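You operate a simulated robot arm through the tools that you are given. There is no shell and no other tool.

Carry out the task below with a simulated robot arm. There is one attempt and no reset: what you move stays moved.

## Task
Zero the flow analyser, then set the blower to about 50 L/min.
Fine: ZERO with both caps on; caps on the free pegs, hose on IN.

It is judged by the outcome, as a careful person would: the job done as asked, and still so three seconds after it is handed in. It fails if anything else is knocked over, pushed out of place, dropped, spilled or broken. A push-on lid holds only when it is set on centred and level and pressed home; a screw cap is set on level and turned clockwise until tight.

## Robot
A 7-joint arm with a two-finger parallel gripper, fixed in place. Base frame: the origin is at the foot of the arm, x ahead of it, y to its left, z up. Readings come in m, degrees, newtons and seconds.
Its first joint turns from -166.0 to 166.0 degrees. Payload 4.4 kg.
Tool frame: the origin (TCP) lies between the finger pads and is the grasp point; the fingertips stand 0.023 m ahead of it; z points along the fingers, y is the line along which they close. The gripper opens to 0.094 m. The fingers are 0.038 m wide and 0.01 m thick; the gripper's body (0.054 by 0.096 m) begins 0.039 m behind the TCP.
Orientation is told as [roll, pitch, yaw] about the base's x, y, z axes, in that order, counted from this pose: with the fingers straight down and closing along the base's y, the tool's x points along the base's -x, its y along +y and its z along -z.

## Interface
- The arm moves only by the tool play_rows. Its argument "motion" is a list of rows, each an object (a shift or turn left out is 0, a gripper value left out holds the last) with "slide": the shift along the base's x, y, z in units of 50 mm (1.0 is 50 mm), a list of three; "dr": the turn, a rotation vector about the base's x, y, z in units of 4 degrees (1.0 is 4 degrees), a list of three; "grip": the finger opening in m, from 0 to 0.094. In form: [{"slide": [dx, dy, dz], "dr": [rx, ry, rz], "grip": grip}, ...]. A call has 1 to 20 rows; each row shifts and turns the commanded pose from where the row before left it. A call with a number of a shift or a turn outside -1 to 1 is refused whole. Each row takes 0.2 s and may step no farther than 0.05 m and 8.6 degrees from the row before; otherwise, or with a gripper value out of range, the whole call is refused. Where a pose cannot be reached the arm comes as near as it can. A force on the tool above 40 N (or 10 N above the force at the start of the call, whichever is more), or a blocked arm, ends the call early, and 0.2 s more pass. Each finger travels about 0.072 m/s and halts on what it meets, pressing with about 23 N; the grip force reading is that of the motor and also rises with nothing between the fingers. The clock runs only during rows and for 0.2 s after the last one: add rows that do not move to give the fingers time. The reply holds the time, the measured pose of the TCP, the force on the tool along the base axes, the opening and the grip force, in the units named above and with some noise, with the torque about the TCP (base axes, N m) and any sound that the robot's microphone picked up.
- Cameras (640 x 400 px; columns grow to the right, rows downward): "scene" is fixed at [0.22, 0.65, 1.4063]; the picture's right is [-0.39, -0.92, 0.00], its down [-0.50, 0.21, -0.84] and it looks along [0.77, -0.33, -0.55] (base axes); focal length 320 px, centre (320, 200). "wrist" rides on the gripper at [0.087, 0.016, -0.074] in the tool frame; the picture's right is [-0.18, 0.98, 0.00], its down [-0.58, -0.11, -0.81] and it looks along [-0.79, -0.15, 0.59] (tool axes); focal length 243 px, centre (320, 200).
- snapshot(camera): a new picture of that camera. It takes no simulated time.
- point_at(camera, pixels): for up to 12 pixels [column, row] of the newest picture of that camera ("zoom" is the newest enlarged one), the place [x, y, z] in the base frame of the surface seen there, good to about 0.002 m. It takes no simulated time.
- inspect(camera, box): a new picture of the part [left, top, right, bottom] of that camera's present view, enlarged. It takes no simulated time.
- sign_off(): hands the job in; it is judged then, once.

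Leave the gripper open and the arm clear of the work at the hand-in unless told otherwise.

The tools are called after ">>>" as name(argument=value, ...) on one line, values as JSON. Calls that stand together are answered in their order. play_rows: Moves the arm, as the interface text tells. Its arguments: {"type":"object","properties":{"motion":{"type":"array","items":{"type":"object","properties":{"slide":{"type":"array","items":{"type":"number"}},"dr":{"type":"array","items":{"type":"number"}},"grip":{"type":"number"}}}}},"required":["motion"]} The other tools are called the same way: snapshot (camera) takes a picture; point_at (camera, pixels) gives the place of the surface under pixels of a picture; inspect (camera, box) takes an enlarged picture of a part of a camera's view; sign_off () hands the job in.

At the start:

```text
time_s: 0.0
ee_pos: [0.6576, 0.2297, 1.1963]
tcp_rot: [-0.1, 0.0, 0.0]
contact_force: [-0.5, 0.6, 0.2]
wrist_torque: [0.0, 0.0, 0.0]
width: 0.094
grip_force: 0.1
```

scene: 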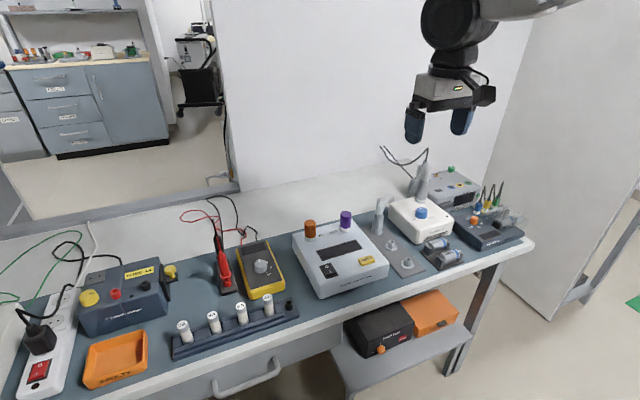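
wrist: 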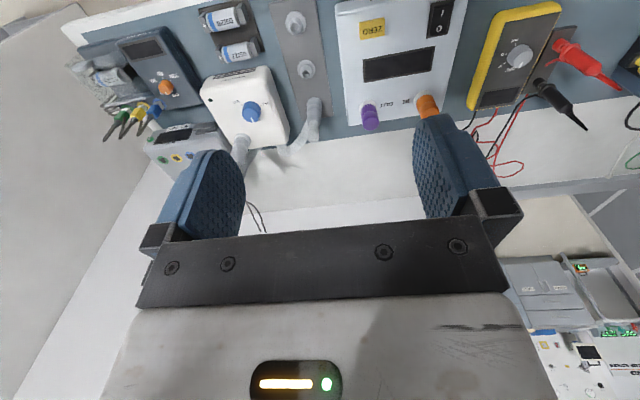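

I see a bench with a white flow analyser (two caps, orange and purple, a ZERO button and a rocker switch) and a white blower with a blue knob to its right. I'll enlarge that area first.

>>> inspect(camera="scene", box=[280, 180, 440, 300])

>>> inspect(camera="wrist", box=[180, 0, 480, 190])

>>> inspect(camera="scene", box=[360, 140, 540, 280])

```text
3.33 times, centred on (360, 240) of scene
```

zoom: 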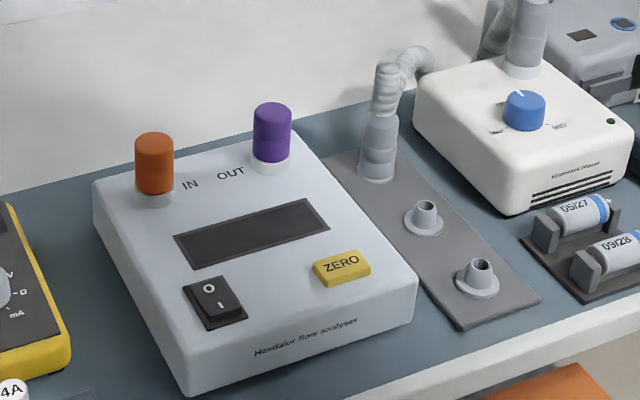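

```text
2.11 times, centred on (330, 95) of wrist
```

zoom: 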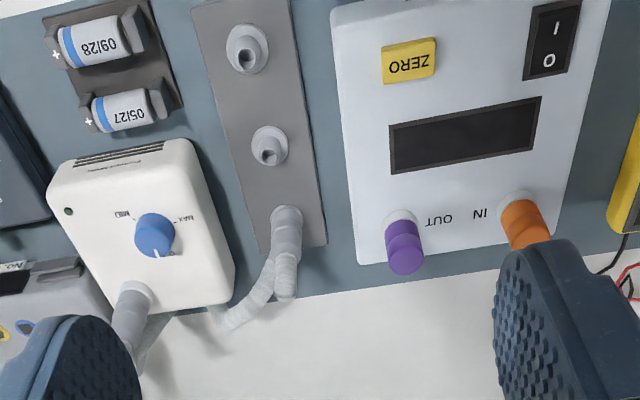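

```text
2.86 times, centred on (450, 210) of scene
```

zoom: 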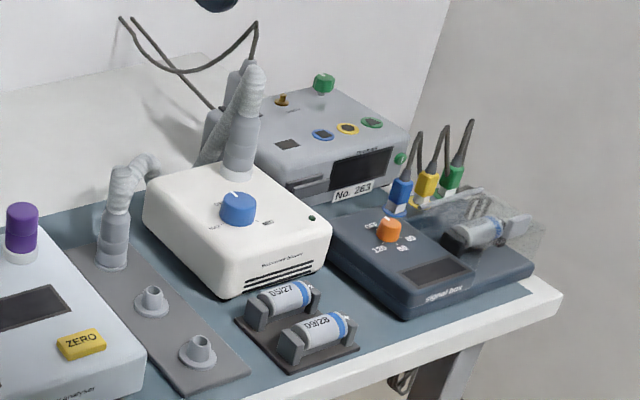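

Display is dark, rocker appears off. Hose is parked on the rear peg of the grey plate, with two free pegs. I'll measure key places in the scene picture.

>>> snapshot(camera="scene")

>>> inspect(camera="scene", box=[280, 180, 440, 300])

>>> point_at(camera="zoom", pixels=[[154, 138], [155, 198], [272, 108], [272, 165], [342, 266], [208, 289], [220, 305], [425, 206], [481, 266], [384, 70], [378, 176], [524, 98]])

>>> point_at(camera="zoom", pixels=[[100, 182], [300, 130], [412, 300], [190, 390], [460, 320], [340, 160], [415, 80], [515, 212], [425, 225], [479, 290], [378, 130], [250, 235]])

```text
taken
```

scene: 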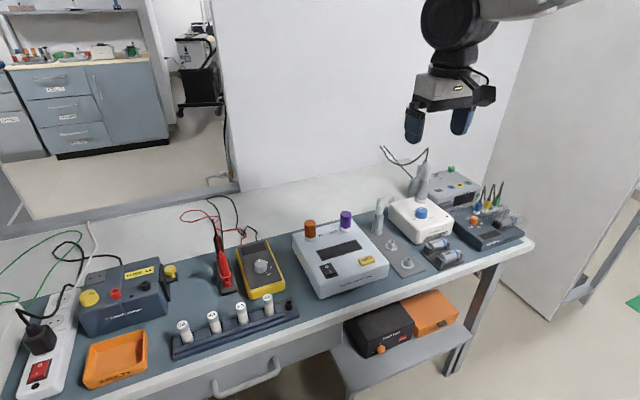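

```text
3.33 times, centred on (360, 240) of scene
```

zoom: 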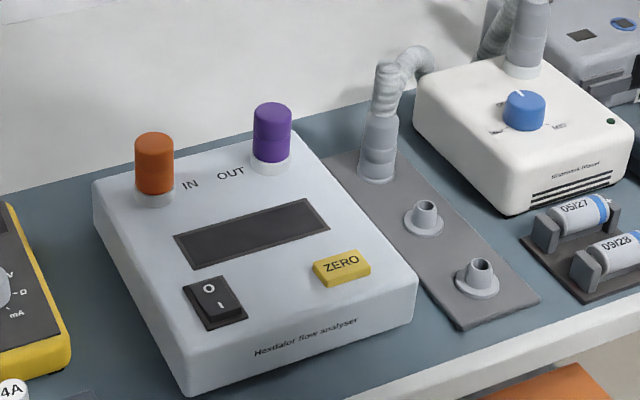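

```text
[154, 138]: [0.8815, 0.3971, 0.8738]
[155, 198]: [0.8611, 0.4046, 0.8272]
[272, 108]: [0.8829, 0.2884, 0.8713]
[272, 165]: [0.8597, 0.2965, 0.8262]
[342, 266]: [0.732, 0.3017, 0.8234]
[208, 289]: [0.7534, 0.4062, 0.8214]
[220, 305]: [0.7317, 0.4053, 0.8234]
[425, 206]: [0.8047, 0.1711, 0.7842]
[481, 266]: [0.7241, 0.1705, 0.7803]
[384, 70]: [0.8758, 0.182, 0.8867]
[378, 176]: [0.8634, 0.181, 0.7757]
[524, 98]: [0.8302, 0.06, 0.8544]
```

```text
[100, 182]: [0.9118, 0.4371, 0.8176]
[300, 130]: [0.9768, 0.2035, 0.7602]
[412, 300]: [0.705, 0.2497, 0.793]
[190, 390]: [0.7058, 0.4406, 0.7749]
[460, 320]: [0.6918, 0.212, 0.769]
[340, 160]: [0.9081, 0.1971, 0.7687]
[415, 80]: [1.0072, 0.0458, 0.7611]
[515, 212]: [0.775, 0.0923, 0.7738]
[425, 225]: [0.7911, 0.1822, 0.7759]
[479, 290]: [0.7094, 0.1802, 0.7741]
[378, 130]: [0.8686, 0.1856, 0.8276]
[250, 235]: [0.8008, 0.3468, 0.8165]
```

Positions are measured: caps near (0.87, 0.40) and (0.87, 0.29), rocker near (0.745, 0.405), ZERO near (0.732, 0.302), free pegs near (0.80, 0.172) and (0.722, 0.172). Next I move lower and nearer the base for a closer wrist view of the analyser.

>>> play_rows(motion=[{"slide": [-0.5, 0.5, -0.8]}, {"slide": [-0.5, 0.5, -0.8]}, {"slide": [-0.5, 0.5, -0.8]}, {"slide": [-0.5, 0.5, -0.8]}, {"slide": [-0.5, 0.2, 0]}, {}])

>>> snapshot(camera="wrist")

>>> snapshot(camera="scene")

```text
refused: row 1 steps farther than a row can; nothing moved
```

```text
taken
```

wrist: 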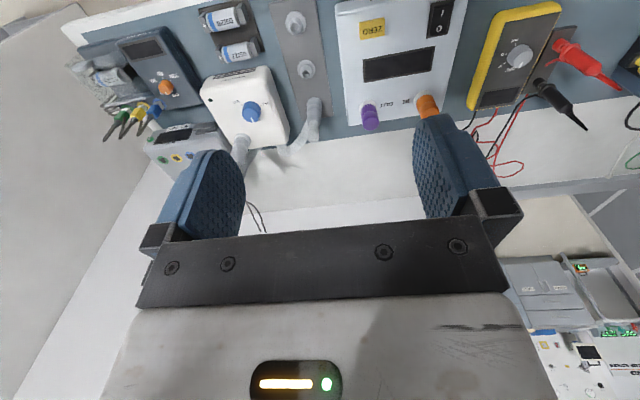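

```text
taken
```

scene: 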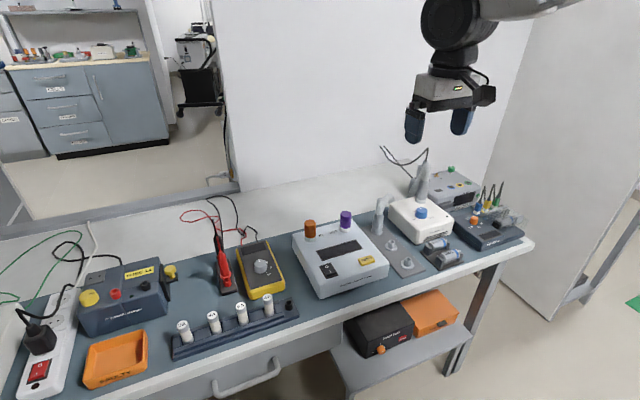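

That step was too long (combined length over 50 mm). I'll repeat it with shorter rows.

>>> play_rows(motion=[{"slide": [-0.5, 0.4, -0.6]}, {"slide": [-0.5, 0.4, -0.6]}, {"slide": [-0.5, 0.4, -0.6]}, {"slide": [-0.5, 0.4, -0.6]}, {"slide": [-0.2, 0.4, -0.6]}, {}])

>>> snapshot(camera="wrist")

>>> snapshot(camera="scene")

```text
time_s: 1.4
ee_pos: [0.546, 0.3323, 1.043]
tcp_rot: [0.0, 0.0, 0.0]
contact_force: [-0.9, -0.3, 0.1]
wrist_torque: [0.03, -0.02, -0.03]
width: 0.0938
grip_force: 0.1
```

```text
taken
```

wrist: 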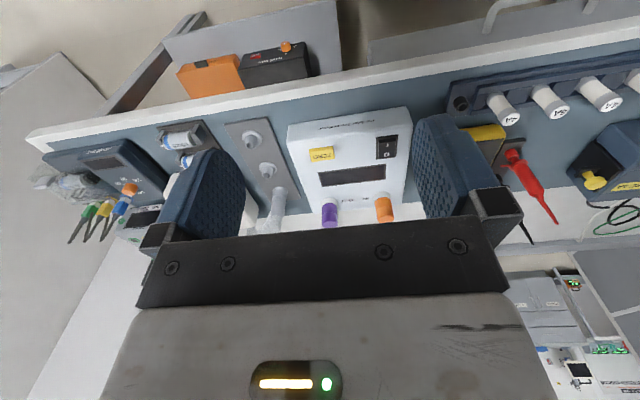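

```text
taken
```

scene: 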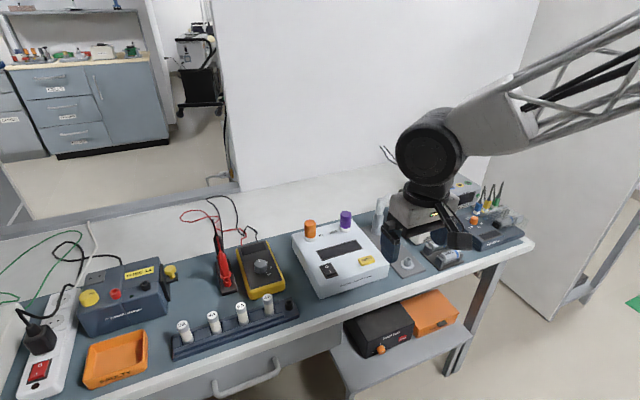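

Good view of the analyser now around (350,155). I'll zoom in on it and the pegs.

>>> inspect(camera="wrist", box=[280, 100, 420, 235])

>>> inspect(camera="wrist", box=[215, 110, 335, 240])

>>> inspect(camera="scene", box=[290, 200, 400, 300])

```text
2.96 times, centred on (350, 168) of wrist
```

zoom: 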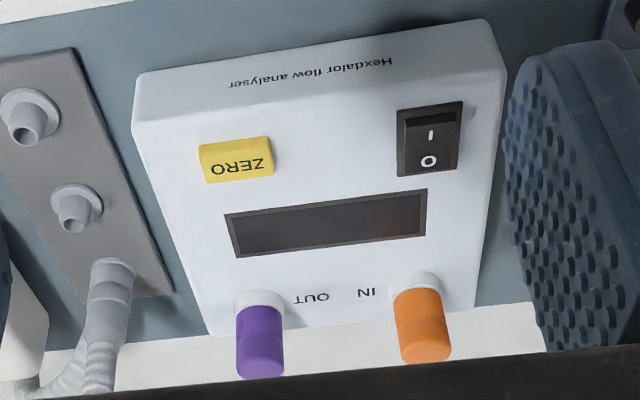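

```text
3.08 times, centred on (275, 175) of wrist
```

zoom: 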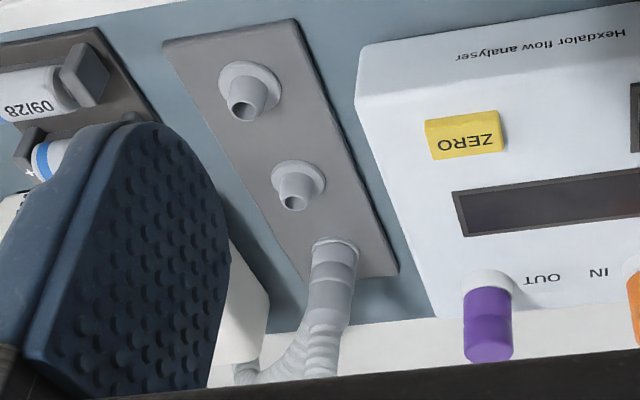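

```text
4.00 times, centred on (345, 250) of scene
```

zoom: 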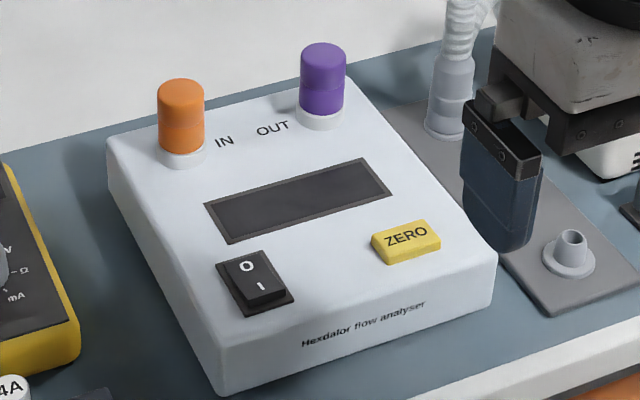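

The rocker has O pressed down and the I side (toward the base) raised: it's off. I'll measure the rocker, button, and caps accurately.

>>> point_at(camera="zoom", pixels=[[219, 262], [258, 252], [293, 298], [247, 315], [247, 267], [261, 287], [265, 293], [407, 232], [375, 242], [433, 225], [385, 260], [440, 243]])

>>> point_at(camera="zoom", pixels=[[159, 100], [203, 100], [181, 90], [181, 150], [182, 160], [302, 65], [344, 65], [323, 55], [322, 112], [322, 122], [182, 165], [322, 128]])

>>> inspect(camera="wrist", box=[280, 100, 420, 235])

>>> point_at(camera="zoom", pixels=[[431, 118], [430, 135], [428, 160], [235, 150], [235, 165], [30, 110], [24, 130], [78, 200], [75, 218], [412, 280], [262, 298]])

```text
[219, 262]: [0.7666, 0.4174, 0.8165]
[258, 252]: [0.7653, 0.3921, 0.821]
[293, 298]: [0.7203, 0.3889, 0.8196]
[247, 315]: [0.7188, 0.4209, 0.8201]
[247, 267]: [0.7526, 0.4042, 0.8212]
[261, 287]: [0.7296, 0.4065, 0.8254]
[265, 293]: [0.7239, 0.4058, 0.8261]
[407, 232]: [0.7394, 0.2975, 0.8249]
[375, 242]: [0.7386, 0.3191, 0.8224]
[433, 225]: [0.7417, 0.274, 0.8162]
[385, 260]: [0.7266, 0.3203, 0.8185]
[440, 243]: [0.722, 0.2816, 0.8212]
```

```text
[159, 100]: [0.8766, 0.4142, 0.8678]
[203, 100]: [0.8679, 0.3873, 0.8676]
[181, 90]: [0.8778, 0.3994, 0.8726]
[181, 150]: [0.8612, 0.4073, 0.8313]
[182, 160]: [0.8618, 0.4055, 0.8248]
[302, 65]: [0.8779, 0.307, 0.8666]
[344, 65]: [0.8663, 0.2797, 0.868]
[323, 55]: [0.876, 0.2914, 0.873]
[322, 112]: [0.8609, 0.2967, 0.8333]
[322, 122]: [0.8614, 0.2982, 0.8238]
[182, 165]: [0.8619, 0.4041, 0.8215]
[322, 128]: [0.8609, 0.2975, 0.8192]
```

```text
2.96 times, centred on (350, 168) of wrist
```

zoom: 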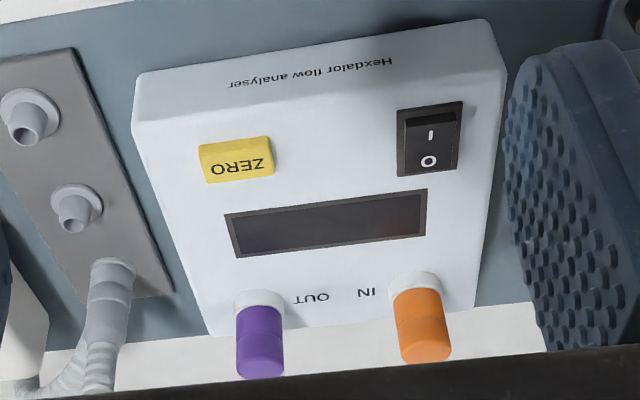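

```text
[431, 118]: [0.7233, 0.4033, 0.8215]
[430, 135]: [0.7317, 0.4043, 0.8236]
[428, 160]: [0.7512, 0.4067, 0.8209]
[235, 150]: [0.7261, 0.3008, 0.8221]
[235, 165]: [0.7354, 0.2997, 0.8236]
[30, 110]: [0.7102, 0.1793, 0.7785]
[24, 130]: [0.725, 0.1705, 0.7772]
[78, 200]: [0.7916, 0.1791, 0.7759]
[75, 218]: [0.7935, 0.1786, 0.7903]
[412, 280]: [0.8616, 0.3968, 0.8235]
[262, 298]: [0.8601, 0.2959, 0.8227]
```

The rocker spans x 0.719–0.766 at y 0.405, with the I end near x 0.728. I'll close the fingers, tilt the tool 20° so that only the far fingertip edge touches, and hover over the I end.

>>> play_rows(motion=[{"slide": [0.573, 0.243, -0.477], "dr": [0, 1, 0], "grip": 0.0}, {"slide": [0.573, 0.243, -0.477], "dr": [0, 1, 0]}, {"slide": [0.573, 0.243, -0.477], "dr": [0, 1, 0]}, {"slide": [0.573, 0.243, -0.477], "dr": [0, 1, 0]}, {"slide": [0.573, 0.243, -0.477], "dr": [0, 1, 0]}, {"slide": [0.573, 0.243, -0.477]}, {}, {}])

>>> inspect(camera="scene", box=[270, 160, 430, 300])

>>> snapshot(camera="wrist")

```text
time_s: 3.2
ee_pos: [0.7213, 0.4039, 0.904]
tcp_rot: [0.1, 20.0, 0.0]
contact_force: [0.1, -0.8, -1.0]
wrist_torque: [-0.03, 0.0, -0.03]
width: 0.0002
grip_force: 23.1
```

```text
2.86 times, centred on (350, 230) of scene
```

zoom: 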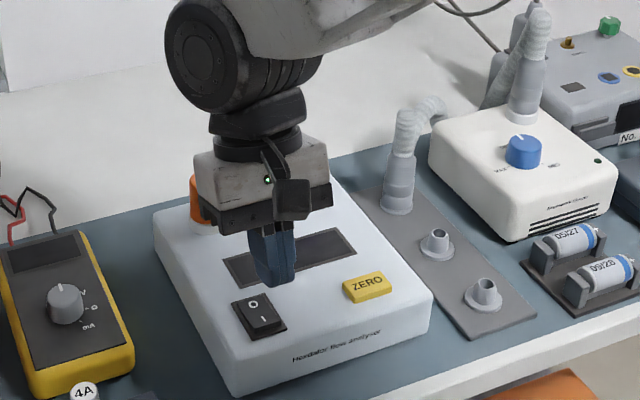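

```text
taken
```

wrist: 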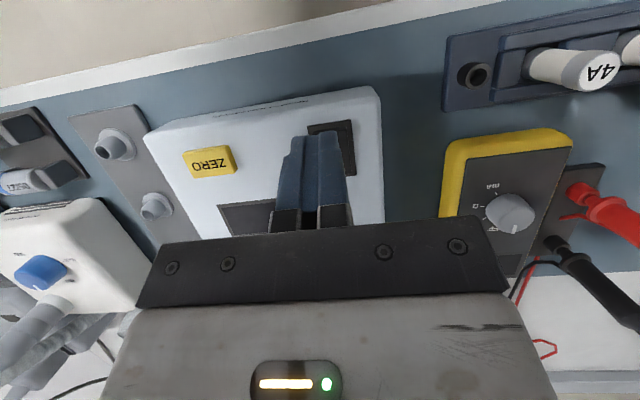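

The fingertip is above the I end. Lowering toward it, first to just above contact.

>>> play_rows(motion=[{"slide": [0, 0, -0.3]}, {"slide": [0, 0, -0.3]}, {"slide": [0, 0, -0.2]}, {}, {}])

>>> inspect(camera="scene", box=[300, 200, 400, 300])

```text
time_s: 4.4
ee_pos: [0.7196, 0.4016, 0.8645]
tcp_rot: [0.0, 20.0, 0.1]
contact_force: [-0.9, 0.1, 0.0]
wrist_torque: [-0.01, -0.02, -0.01]
width: 0.0
grip_force: 23.2
```

```text
4.00 times, centred on (350, 250) of scene
```

zoom: 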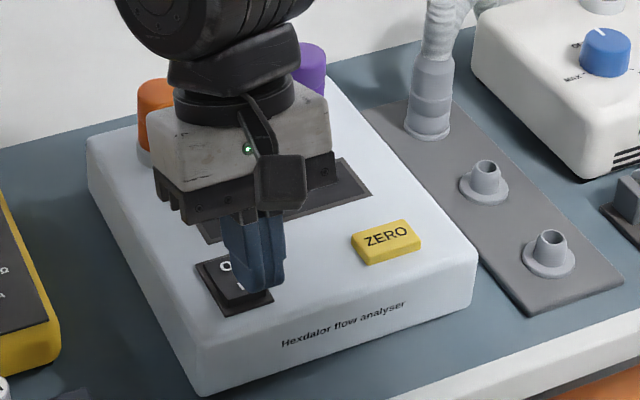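

Fingertip about 10 mm above the rocker. Pressing down in small steps.

>>> play_rows(motion=[{"slide": [0, 0.02, -0.1]}, {"slide": [0, 0, -0.1]}, {"slide": [0, 0, -0.06]}, {"slide": [0, 0, -0.04]}, {"slide": [0, 0, -0.04]}, {}])

>>> inspect(camera="scene", box=[300, 200, 400, 300])

```text
time_s: 5.6
ee_pos: [0.7198, 0.4054, 0.8503]
tcp_rot: [0.1, 19.8, 0.0]
contact_force: [-1.7, -2.6, 3.9]
wrist_torque: [-0.07, 0.0, -0.03]
width: 0.0001
grip_force: 23.4
stopped in row 6: the force on the tool passed its limit at 43 N (the readings are from after the stop); the commanded pose is now the measured one
```

```text
4.00 times, centred on (350, 250) of scene
```

zoom: 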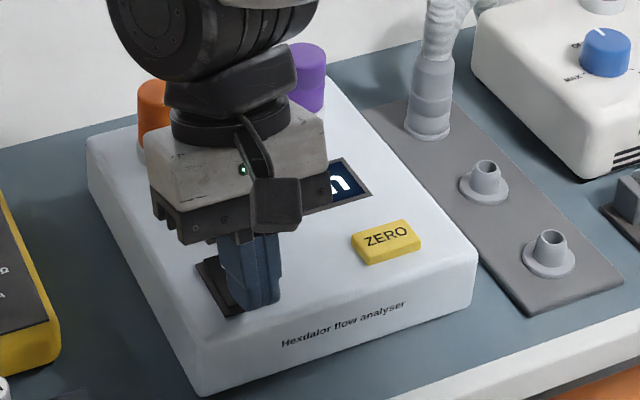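

The display has lit: the analyser is on. Backing up to 0.90 and toward ZERO (y 0.30), then reading the display.

>>> play_rows(motion=[{"slide": [-0.05, 0, 0.3]}, {"slide": [-0.05, 0, 0.4]}, {"slide": [0, -0.6, 0.3]}, {"slide": [0, -0.8, 0]}, {"slide": [0.15, -0.7, 0]}, {}, {}])

>>> inspect(camera="scene", box=[290, 200, 400, 300])

>>> inspect(camera="wrist", box=[200, 80, 460, 240])

```text
time_s: 7.2
ee_pos: [0.7194, 0.2962, 0.8992]
tcp_rot: [0.0, 19.9, 0.0]
contact_force: [-0.8, 0.4, -0.5]
wrist_torque: [0.0, -0.02, 0.01]
width: 0.0001
grip_force: 22.8
```

```text
4.00 times, centred on (345, 250) of scene
```

zoom: 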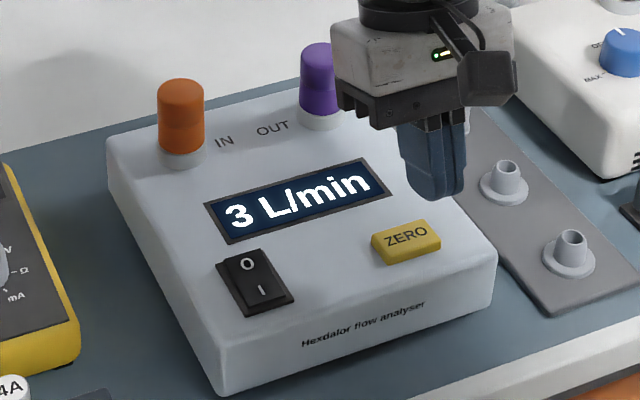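

```text
2.46 times, centred on (330, 160) of wrist
```

zoom: 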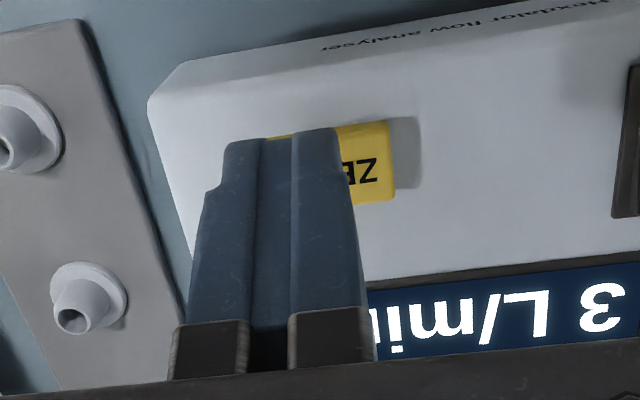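

The display reads "3 L/min" with both caps on — an offset to be zeroed. Now pressing ZERO, in small steps.

>>> play_rows(motion=[{"slide": [0.06, 0.08, -0.4]}, {"slide": [0, 0, -0.36]}, {"slide": [0, 0, -0.1]}, {"slide": [0, 0, -0.06]}, {"slide": [0, 0, -0.04]}, {"slide": [0, 0, -0.04]}, {"slide": [0, 0, -0.04]}, {}])

>>> inspect(camera="scene", box=[290, 200, 400, 300])

```text
time_s: 9.0
ee_pos: [0.725, 0.3043, 0.8494]
tcp_rot: [0.1, 19.8, 0.0]
contact_force: [0.1, 4.1, 8.0]
wrist_torque: [0.12, -0.11, 0.02]
width: 0.0001
grip_force: 22.9
heard: click
```

```text
4.00 times, centred on (345, 250) of scene
```

zoom: 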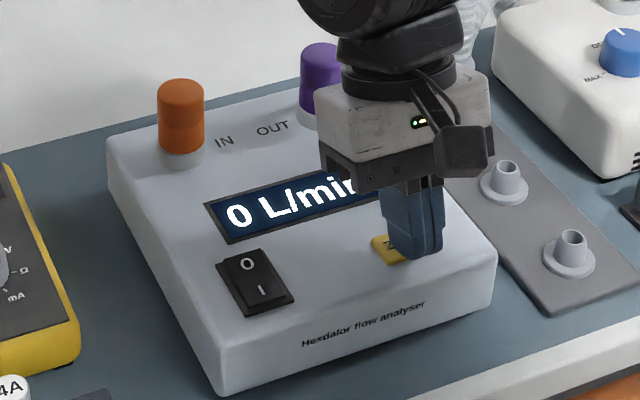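

It clicked and the display now reads "0 L/min". I'll lift off, straighten the tool, open the fingers to about 50 mm and hover above the purple cap (0.873, 0.292).

>>> play_rows(motion=[{"slide": [-0.1, 0, 0.5]}, {"slide": [0, 0, 0.8]}, {"slide": [0, 0, 0.8], "dr": [0, -1, 0], "grip": 0.055}, {"slide": [0.6, -0.06, 0.2], "dr": [0, -1, 0]}, {"slide": [0.8, -0.06, 0], "dr": [0, -1, 0]}, {"slide": [0.8, -0.06, 0], "dr": [0, -1, 0]}, {"slide": [0.8, -0.06, 0], "dr": [0, -1, 0]}, {}, {}])

>>> inspect(camera="scene", box=[290, 160, 400, 300])

>>> snapshot(camera="wrist")

```text
time_s: 11.0
ee_pos: [0.8717, 0.2888, 0.9633]
tcp_rot: [0.0, -0.1, 0.0]
contact_force: [0.4, 0.1, -0.6]
wrist_torque: [-0.01, -0.01, -0.02]
width: 0.0548
grip_force: 0.2
```

```text
2.86 times, centred on (345, 230) of scene
```

zoom: 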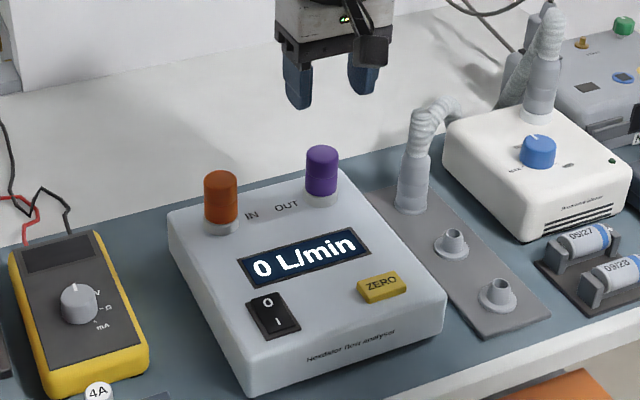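

```text
taken
```

wrist: 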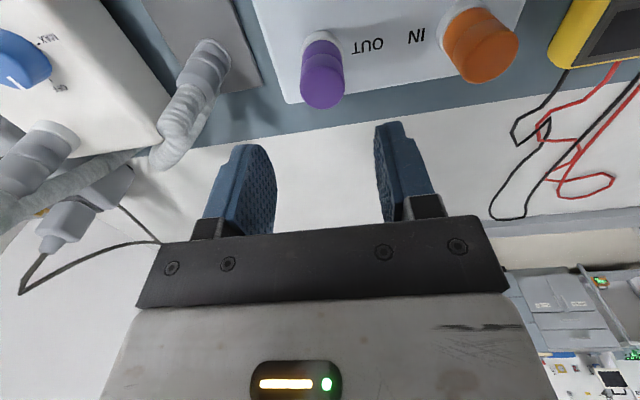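

ZERO done, display "0 L/min". I check the purple cap's position from this wrist view (cap around (322,75)) and measure the pegs too.

>>> point_at(camera="wrist", pixels=[[303, 90], [341, 90], [322, 90], [322, 100], [322, 55], [320, 38], [447, 55], [515, 50], [480, 60], [480, 75], [210, 48], [205, 75]])

```text
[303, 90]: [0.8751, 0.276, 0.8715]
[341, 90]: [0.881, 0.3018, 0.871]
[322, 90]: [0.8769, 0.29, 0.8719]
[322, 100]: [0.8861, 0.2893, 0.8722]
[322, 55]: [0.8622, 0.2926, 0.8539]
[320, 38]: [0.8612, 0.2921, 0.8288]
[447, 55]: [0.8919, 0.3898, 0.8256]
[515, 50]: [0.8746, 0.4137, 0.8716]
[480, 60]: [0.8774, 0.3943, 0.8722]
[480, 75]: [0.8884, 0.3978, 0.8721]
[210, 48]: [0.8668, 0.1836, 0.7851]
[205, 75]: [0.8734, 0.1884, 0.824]
```

Purple cap centre is about (0.876, 0.291), top z 0.872. Descending over it to z ≈ 0.860.

>>> play_rows(motion=[{"slide": [0.06, 0.04, -0.6]}, {"slide": [0, 0, -0.6]}, {"slide": [0, 0, -0.5]}, {"slide": [0, 0, -0.36]}, {}, {}])

>>> snapshot(camera="wrist")

>>> inspect(camera="scene", box=[290, 180, 400, 280])

```text
time_s: 12.4
ee_pos: [0.8739, 0.2917, 0.8586]
tcp_rot: [0.1, -0.1, 0.1]
contact_force: [0.0, -0.5, -0.3]
wrist_torque: [0.03, 0.01, -0.02]
width: 0.055
grip_force: 0.0
```

```text
taken
```

wrist: 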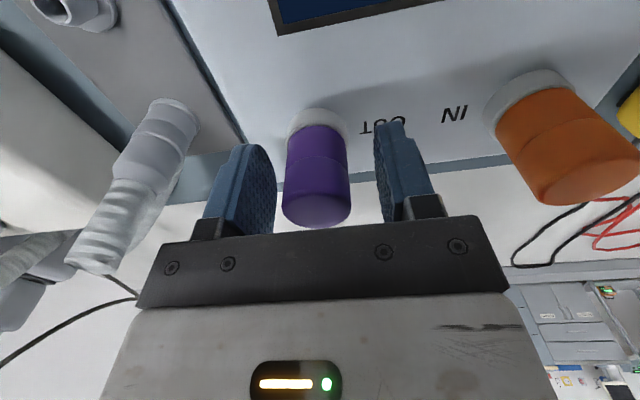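

```text
4.00 times, centred on (345, 230) of scene
```

zoom: 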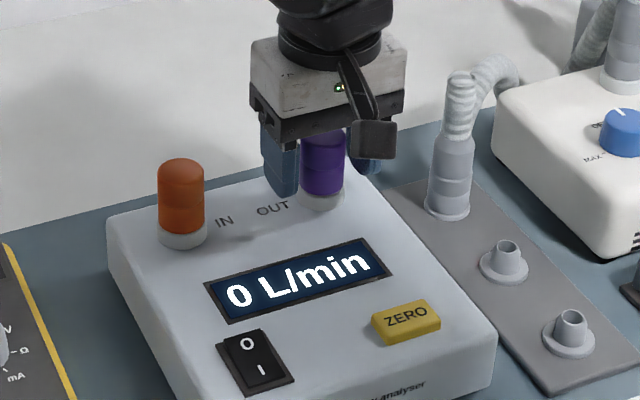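

The cap sits between the fingers. Closing on it, then pulling it straight up.

>>> play_rows(motion=[{"grip": 0.02}, {}, {}, {}])

>>> play_rows(motion=[{"slide": [0, 0, 0.1]}, {"slide": [0, 0, 0.15]}, {"slide": [0, 0, 0.2]}, {"slide": [0, 0, 0.3]}, {"slide": [0, 0, 0.3]}, {}, {}])

>>> snapshot(camera="wrist")

>>> inspect(camera="scene", box=[290, 160, 400, 280])

```text
time_s: 13.2
ee_pos: [0.872, 0.2897, 0.8583]
tcp_rot: [-0.1, 0.0, -0.1]
contact_force: [-2.3, -14.7, 4.0]
wrist_torque: [-0.16, -0.02, -0.17]
width: 0.0313
grip_force: 23.4
stopped in row 3: the force on the tool passed its limit at 42 N (the readings are from after the stop); the commanded pose is now the measured one
```

```text
time_s: 14.8
ee_pos: [0.8727, 0.292, 0.9102]
tcp_rot: [0.0, -0.1, 0.0]
contact_force: [-0.5, 0.1, -0.2]
wrist_torque: [-0.01, -0.01, -0.01]
width: 0.0312
grip_force: 22.9
```

```text
taken
```

wrist: 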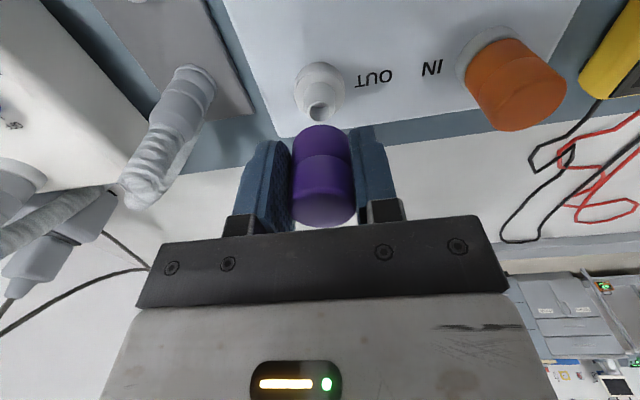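

```text
3.33 times, centred on (345, 220) of scene
```

zoom: 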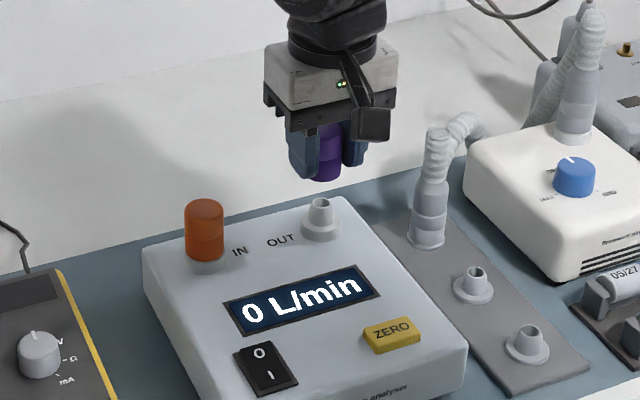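

The purple cap is free and held. I'll measure both free pegs and OUT stub precisely.

>>> inspect(camera="scene", box=[370, 225, 430, 285])

```text
6.67 times, centred on (400, 255) of scene
```

zoom: 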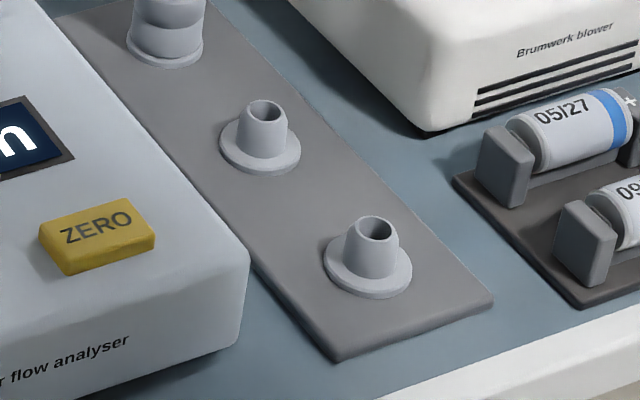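

>>> point_at(camera="zoom", pixels=[[247, 108], [281, 108], [264, 101], [262, 122], [222, 140], [297, 148], [264, 167], [354, 224], [391, 224], [372, 238], [328, 262], [408, 272]])

>>> point_at(camera="zoom", pixels=[[370, 290], [340, 248], [373, 217], [238, 122], [262, 150], [370, 270], [300, 200], [166, 55], [130, 40], [200, 40], [280, 240], [374, 225]])

```text
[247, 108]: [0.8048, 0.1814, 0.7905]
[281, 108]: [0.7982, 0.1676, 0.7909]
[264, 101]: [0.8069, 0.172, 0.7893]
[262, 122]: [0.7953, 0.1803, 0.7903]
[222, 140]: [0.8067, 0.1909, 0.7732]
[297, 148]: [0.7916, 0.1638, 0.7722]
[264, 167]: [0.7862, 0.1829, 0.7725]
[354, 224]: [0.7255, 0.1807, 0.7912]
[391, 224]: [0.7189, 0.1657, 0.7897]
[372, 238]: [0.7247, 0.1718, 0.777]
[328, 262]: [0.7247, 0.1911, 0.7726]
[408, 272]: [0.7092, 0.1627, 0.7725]
```

```text
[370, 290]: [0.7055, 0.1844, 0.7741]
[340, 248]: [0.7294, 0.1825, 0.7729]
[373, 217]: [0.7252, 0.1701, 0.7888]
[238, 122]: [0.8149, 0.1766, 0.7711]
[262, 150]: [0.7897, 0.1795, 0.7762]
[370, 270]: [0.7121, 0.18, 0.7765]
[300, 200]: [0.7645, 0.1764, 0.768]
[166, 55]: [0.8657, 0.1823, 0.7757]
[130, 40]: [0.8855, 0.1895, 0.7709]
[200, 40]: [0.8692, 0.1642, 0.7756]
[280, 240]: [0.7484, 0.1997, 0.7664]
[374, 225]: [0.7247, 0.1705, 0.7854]
```

Free pegs are at about (0.80, 0.175) and (0.72, 0.175), collar top z ≈ 0.773. Measuring the held cap's offset relative to the tool in wrist and scene views.

>>> snapshot(camera="wrist")

>>> point_at(camera="wrist", pixels=[[322, 130], [321, 145], [322, 175], [325, 210], [325, 222], [318, 70], [320, 112], [297, 95], [342, 90], [320, 90]])

>>> inspect(camera="scene", box=[320, 185, 370, 235])

>>> point_at(camera="zoom", pixels=[[294, 165], [306, 195], [285, 185], [300, 120], [270, 300], [262, 330], [255, 285], [290, 285]])

```text
taken
```

wrist: 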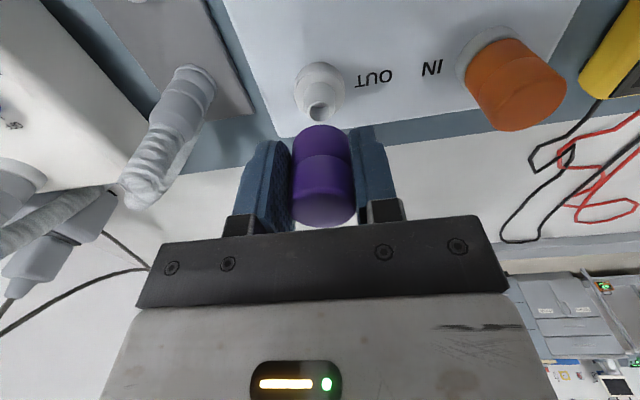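

```text
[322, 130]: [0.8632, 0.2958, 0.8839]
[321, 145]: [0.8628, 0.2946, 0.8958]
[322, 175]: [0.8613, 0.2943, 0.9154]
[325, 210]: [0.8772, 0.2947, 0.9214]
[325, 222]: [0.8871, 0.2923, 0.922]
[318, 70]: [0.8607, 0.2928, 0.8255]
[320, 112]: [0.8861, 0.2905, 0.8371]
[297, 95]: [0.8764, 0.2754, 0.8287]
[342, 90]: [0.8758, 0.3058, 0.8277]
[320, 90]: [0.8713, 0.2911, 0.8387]
```

```text
8.00 times, centred on (345, 210) of scene
```

zoom: 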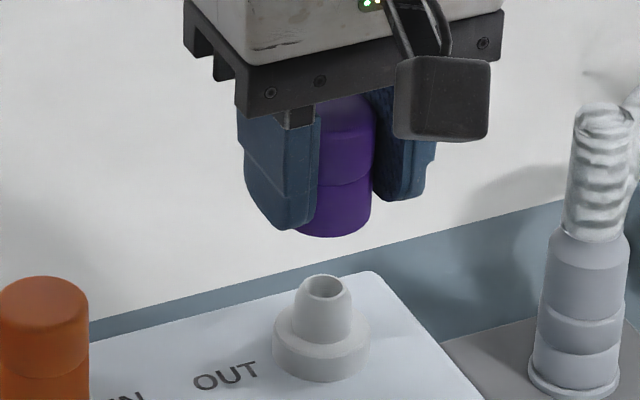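

```text
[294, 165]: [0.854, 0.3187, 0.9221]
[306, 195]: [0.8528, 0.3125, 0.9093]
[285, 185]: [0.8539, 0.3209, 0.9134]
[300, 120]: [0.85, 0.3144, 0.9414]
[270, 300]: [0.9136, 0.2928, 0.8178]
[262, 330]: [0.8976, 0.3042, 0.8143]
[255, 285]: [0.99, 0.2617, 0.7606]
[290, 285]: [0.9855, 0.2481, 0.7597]
```

The held cap axis is about 3.5 mm ahead of the TCP. I'll move it back in x first (avoiding the hose), then across to hover above the rear free peg (0.80, 0.175).

>>> play_rows(motion=[{"slide": [-0.75, 0, 0]}, {"slide": [-0.75, 0, 0]}, {"slide": [0, -0.777, 0]}, {"slide": [0, -0.777, 0]}, {"slide": [0, -0.777, 0]}, {"slide": [0, 0, -0.6]}, {}, {}])

>>> snapshot(camera="wrist")

>>> inspect(camera="scene", box=[360, 190, 430, 260])

```text
time_s: 16.6
ee_pos: [0.7961, 0.1724, 0.8812]
tcp_rot: [0.0, -0.1, 0.0]
contact_force: [0.2, 0.1, 0.5]
wrist_torque: [-0.01, 0.04, -0.01]
width: 0.0313
grip_force: 22.6
```

```text
taken
```

wrist: 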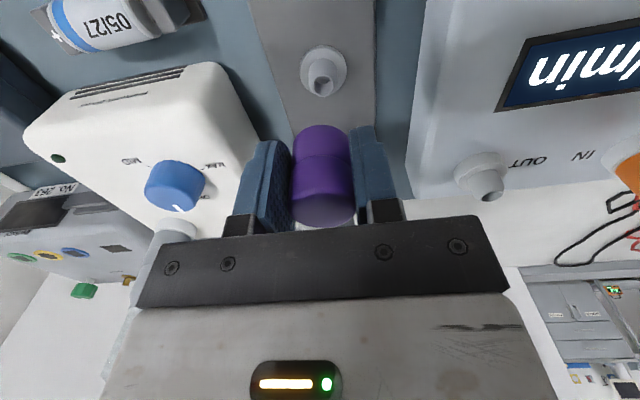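

```text
5.71 times, centred on (395, 225) of scene
```

zoom: 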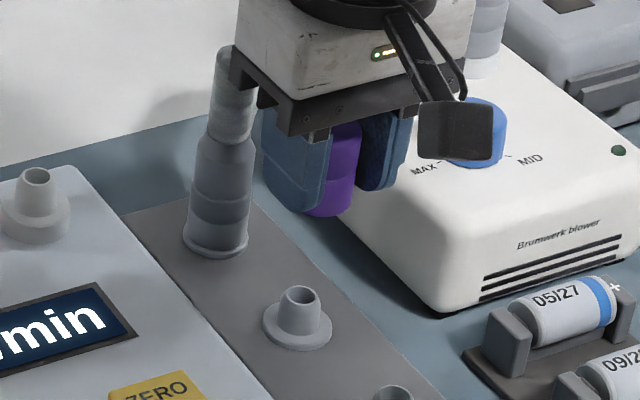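

I check which peg the wrist camera sees at (322,70), and the cap's location.

>>> point_at(camera="wrist", pixels=[[322, 90], [301, 70], [347, 68], [322, 48], [324, 75], [309, 75], [337, 75], [322, 130], [321, 145], [321, 165], [296, 160], [347, 160]])

>>> point_at(camera="zoom", pixels=[[322, 212], [345, 190], [300, 290], [265, 320], [330, 330], [298, 348]])

```text
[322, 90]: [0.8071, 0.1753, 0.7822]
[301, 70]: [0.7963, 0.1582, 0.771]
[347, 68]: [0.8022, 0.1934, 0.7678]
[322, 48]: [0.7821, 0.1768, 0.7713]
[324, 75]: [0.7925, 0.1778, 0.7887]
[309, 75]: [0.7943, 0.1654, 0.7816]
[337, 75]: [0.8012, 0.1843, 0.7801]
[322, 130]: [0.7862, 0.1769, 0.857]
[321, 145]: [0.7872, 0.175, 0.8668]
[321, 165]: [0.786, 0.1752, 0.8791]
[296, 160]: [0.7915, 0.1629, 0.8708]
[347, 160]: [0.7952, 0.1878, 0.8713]
```

```text
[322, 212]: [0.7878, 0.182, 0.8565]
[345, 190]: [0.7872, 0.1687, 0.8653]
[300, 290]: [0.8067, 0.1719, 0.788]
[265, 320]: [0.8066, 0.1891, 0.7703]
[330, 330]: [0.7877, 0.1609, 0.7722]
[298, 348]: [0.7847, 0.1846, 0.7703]
```

>>> inspect(camera="wrist", box=[280, 30, 370, 130])

>>> inspect(camera="scene", box=[385, 235, 410, 260])

```text
4.00 times, centred on (325, 80) of wrist
```

zoom: 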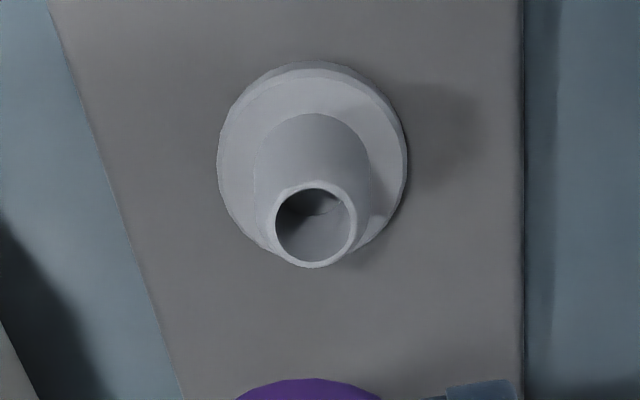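

```text
16.00 times, centred on (398, 248) of scene
```

zoom: 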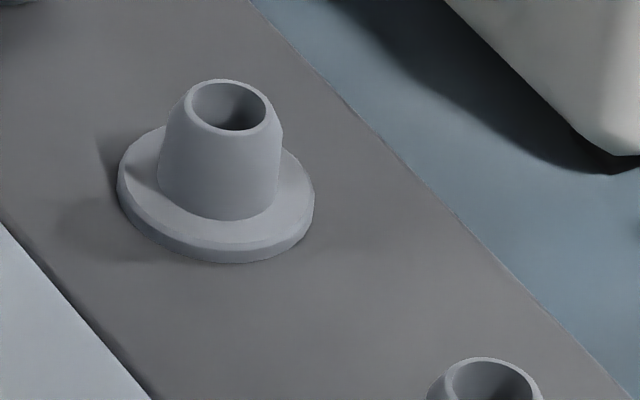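

>>> point_at(camera="zoom", pixels=[[188, 102], [271, 108], [226, 82], [231, 134], [122, 172], [309, 190], [235, 243], [200, 125], [260, 128], [217, 212]])

>>> inspect(camera="wrist", box=[280, 30, 370, 130])

>>> point_at(camera="zoom", pixels=[[315, 185], [315, 265], [272, 225], [356, 225], [310, 78], [222, 160], [402, 160], [310, 120]])

```text
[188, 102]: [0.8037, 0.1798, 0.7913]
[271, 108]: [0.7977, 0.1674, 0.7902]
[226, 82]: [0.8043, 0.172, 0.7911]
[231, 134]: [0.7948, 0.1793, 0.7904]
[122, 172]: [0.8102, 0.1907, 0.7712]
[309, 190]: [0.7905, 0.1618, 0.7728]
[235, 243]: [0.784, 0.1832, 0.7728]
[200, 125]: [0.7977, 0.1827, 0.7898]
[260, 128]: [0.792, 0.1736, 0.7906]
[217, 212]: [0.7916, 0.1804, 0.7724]
```

```text
4.00 times, centred on (325, 80) of wrist
```

zoom: 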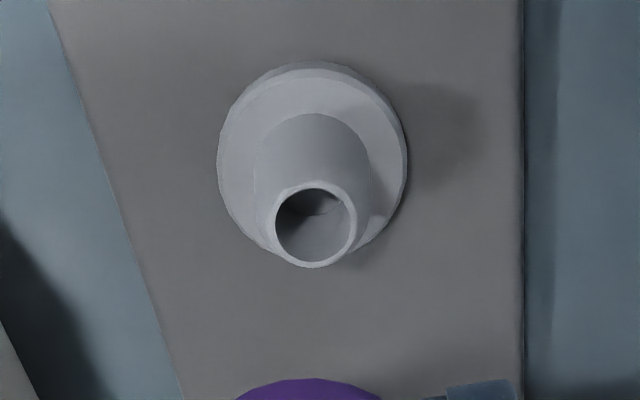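

```text
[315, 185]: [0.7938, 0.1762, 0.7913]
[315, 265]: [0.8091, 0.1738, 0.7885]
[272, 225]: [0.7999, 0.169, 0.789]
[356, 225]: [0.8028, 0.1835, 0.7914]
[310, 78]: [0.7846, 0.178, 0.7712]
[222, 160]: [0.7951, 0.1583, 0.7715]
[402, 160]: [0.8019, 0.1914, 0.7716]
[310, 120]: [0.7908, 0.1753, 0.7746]
```

Cap and peg are aligned within about 1 mm. Lowering to just above the peg with a 1 mm correction.

>>> play_rows(motion=[{"slide": [-0.02, 0, -0.4]}, {"slide": [0, 0, -0.4]}, {"slide": [0, 0, -0.2]}, {}, {}])

>>> snapshot(camera="wrist")

>>> inspect(camera="scene", box=[370, 200, 430, 260])

```text
time_s: 17.8
ee_pos: [0.797, 0.1747, 0.8295]
tcp_rot: [0.0, -0.1, -0.1]
contact_force: [-0.2, 1.1, 0.0]
wrist_torque: [0.0, 0.03, 0.03]
width: 0.0309
grip_force: 23.1
```

```text
taken
```

wrist: 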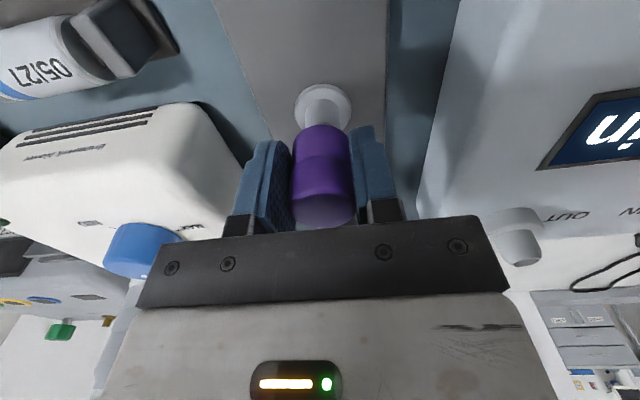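

```text
6.67 times, centred on (400, 230) of scene
```

zoom: 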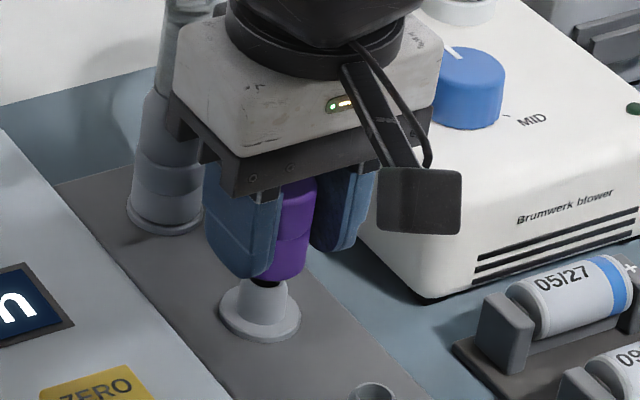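

Aligned in both views. Pressing down gently in small steps.

>>> play_rows(motion=[{"slide": [0, 0, -0.1]}, {"slide": [0, 0, -0.1]}, {"slide": [0, 0, -0.1]}, {"slide": [0, 0, -0.06]}, {"slide": [0, 0, -0.06]}, {}])

>>> inspect(camera="scene", box=[370, 200, 430, 260])

```text
time_s: 19.2
ee_pos: [0.7971, 0.1735, 0.81]
tcp_rot: [0.0, -0.1, -0.1]
contact_force: [0.3, -0.9, -0.2]
wrist_torque: [0.0, 0.03, 0.0]
width: 0.0313
grip_force: 22.8
```

```text
6.67 times, centred on (400, 230) of scene
```

zoom: 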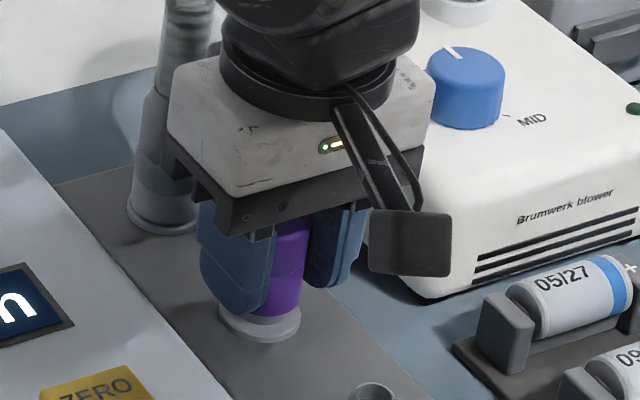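

The cap is sliding over the peg with no force so far. Continuing down until it seats.

>>> play_rows(motion=[{"slide": [0, 0, -0.06]}, {"slide": [0, 0, -0.04]}, {"slide": [0, 0, -0.04]}, {"slide": [0, 0, -0.04]}, {"slide": [0, 0, -0.04]}, {"slide": [0, 0, -0.04]}, {}])

>>> inspect(camera="scene", box=[370, 200, 430, 260])

```text
time_s: 21.0
ee_pos: [0.7961, 0.1752, 0.7984]
tcp_rot: [0.0, -0.4, -0.1]
contact_force: [-7.6, -3.9, 6.2]
wrist_torque: [-0.08, -0.03, 0.03]
width: 0.0312
grip_force: 23.2
stopped in row 7: the force on the tool passed its limit at 40 N (the readings are from after the stop); the commanded pose is now the measured one
```

```text
6.67 times, centred on (400, 230) of scene
```

zoom: 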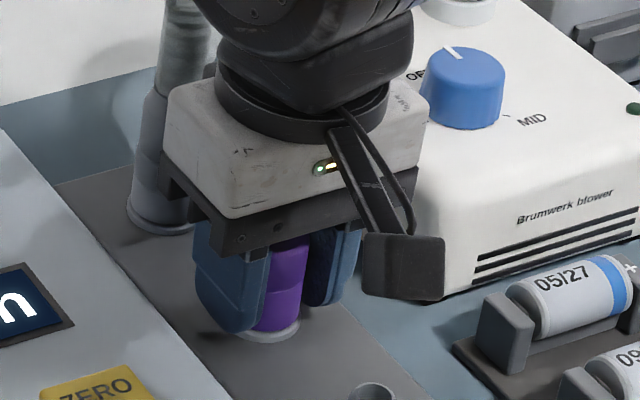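

The cap bottomed on the collar with 40 N. Releasing, lifting, and checking it stays level.

>>> play_rows(motion=[{"grip": 0.055}, {}, {}, {"slide": [0, 0, 0.3]}, {"slide": [0, 0, 0.6]}, {"slide": [0, 0, 0.8]}, {"slide": [0, 0, 0.8]}, {"slide": [0, 0, 0.6]}, {}])

>>> inspect(camera="scene", box=[340, 200, 430, 290])

>>> snapshot(camera="wrist")

```text
time_s: 23.0
ee_pos: [0.7986, 0.1755, 0.95]
tcp_rot: [0.0, -0.3, 0.0]
contact_force: [0.6, -0.2, -0.3]
wrist_torque: [0.04, 0.01, -0.02]
width: 0.0549
grip_force: 0.0
```

```text
4.44 times, centred on (385, 245) of scene
```

zoom: 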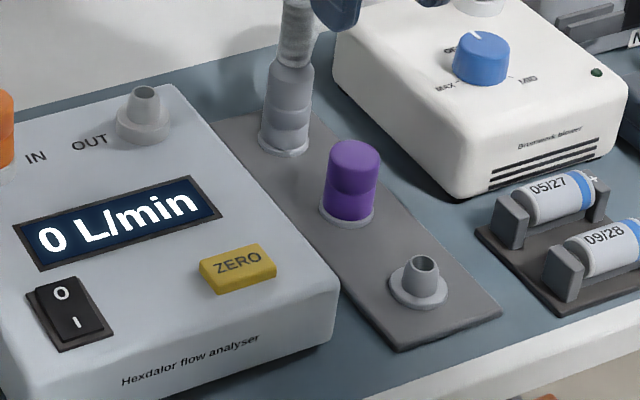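

```text
taken
```

wrist: 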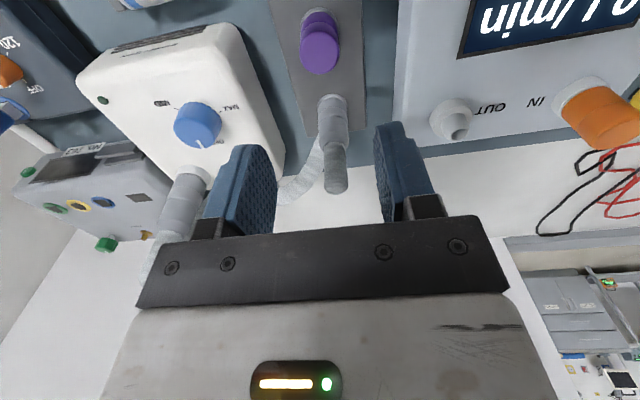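

Purple cap stands level on its peg, analyser unmoved. Now to above the orange IN cap.

>>> play_rows(motion=[{"slide": [0.3, 0.9, 0], "dr": [0, 0.07, 0]}, {"slide": [0.3, 0.9, 0]}, {"slide": [0.3, 0.9, 0]}, {"slide": [0.3, 0.9, 0]}, {"slide": [0.3, 0.9, 0]}, {}, {}])

>>> snapshot(camera="wrist")

```text
time_s: 24.6
ee_pos: [0.8691, 0.4012, 0.9514]
tcp_rot: [0.0, -0.1, -0.1]
contact_force: [0.9, -0.5, 0.0]
wrist_torque: [0.0, 0.04, 0.0]
width: 0.0551
grip_force: 0.1
```

```text
taken
```

wrist: 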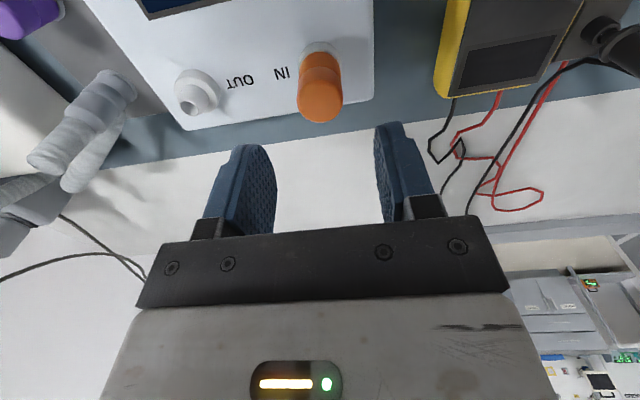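

>>> inspect(camera="wrist", box=[280, 30, 370, 130])

>>> point_at(camera="zoom", pixels=[[235, 310], [403, 300], [322, 235], [322, 255], [330, 355], [310, 150], [310, 200], [300, 100], [305, 115]])

```text
4.00 times, centred on (325, 80) of wrist
```

zoom: 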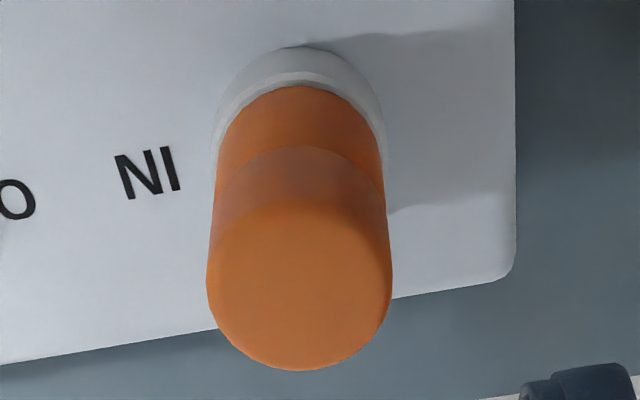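

```text
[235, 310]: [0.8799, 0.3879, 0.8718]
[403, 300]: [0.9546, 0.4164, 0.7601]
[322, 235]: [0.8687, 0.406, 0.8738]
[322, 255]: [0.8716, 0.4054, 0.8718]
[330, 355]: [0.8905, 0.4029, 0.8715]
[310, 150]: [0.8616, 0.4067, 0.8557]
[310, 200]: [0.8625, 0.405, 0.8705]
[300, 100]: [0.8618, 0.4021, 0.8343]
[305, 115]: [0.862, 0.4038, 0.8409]
```

>>> point_at(camera="zoom", pixels=[[214, 280], [386, 280], [300, 280], [300, 360], [222, 180], [380, 180], [218, 130], [384, 130], [300, 60], [300, 220]])

```text
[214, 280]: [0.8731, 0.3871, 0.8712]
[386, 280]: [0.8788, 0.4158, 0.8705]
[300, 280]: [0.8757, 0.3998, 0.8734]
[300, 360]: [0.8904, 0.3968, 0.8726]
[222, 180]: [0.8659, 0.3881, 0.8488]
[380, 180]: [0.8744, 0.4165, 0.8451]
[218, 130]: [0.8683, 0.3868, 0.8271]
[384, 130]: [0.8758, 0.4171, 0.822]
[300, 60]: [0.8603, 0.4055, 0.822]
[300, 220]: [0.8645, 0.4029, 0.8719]
```

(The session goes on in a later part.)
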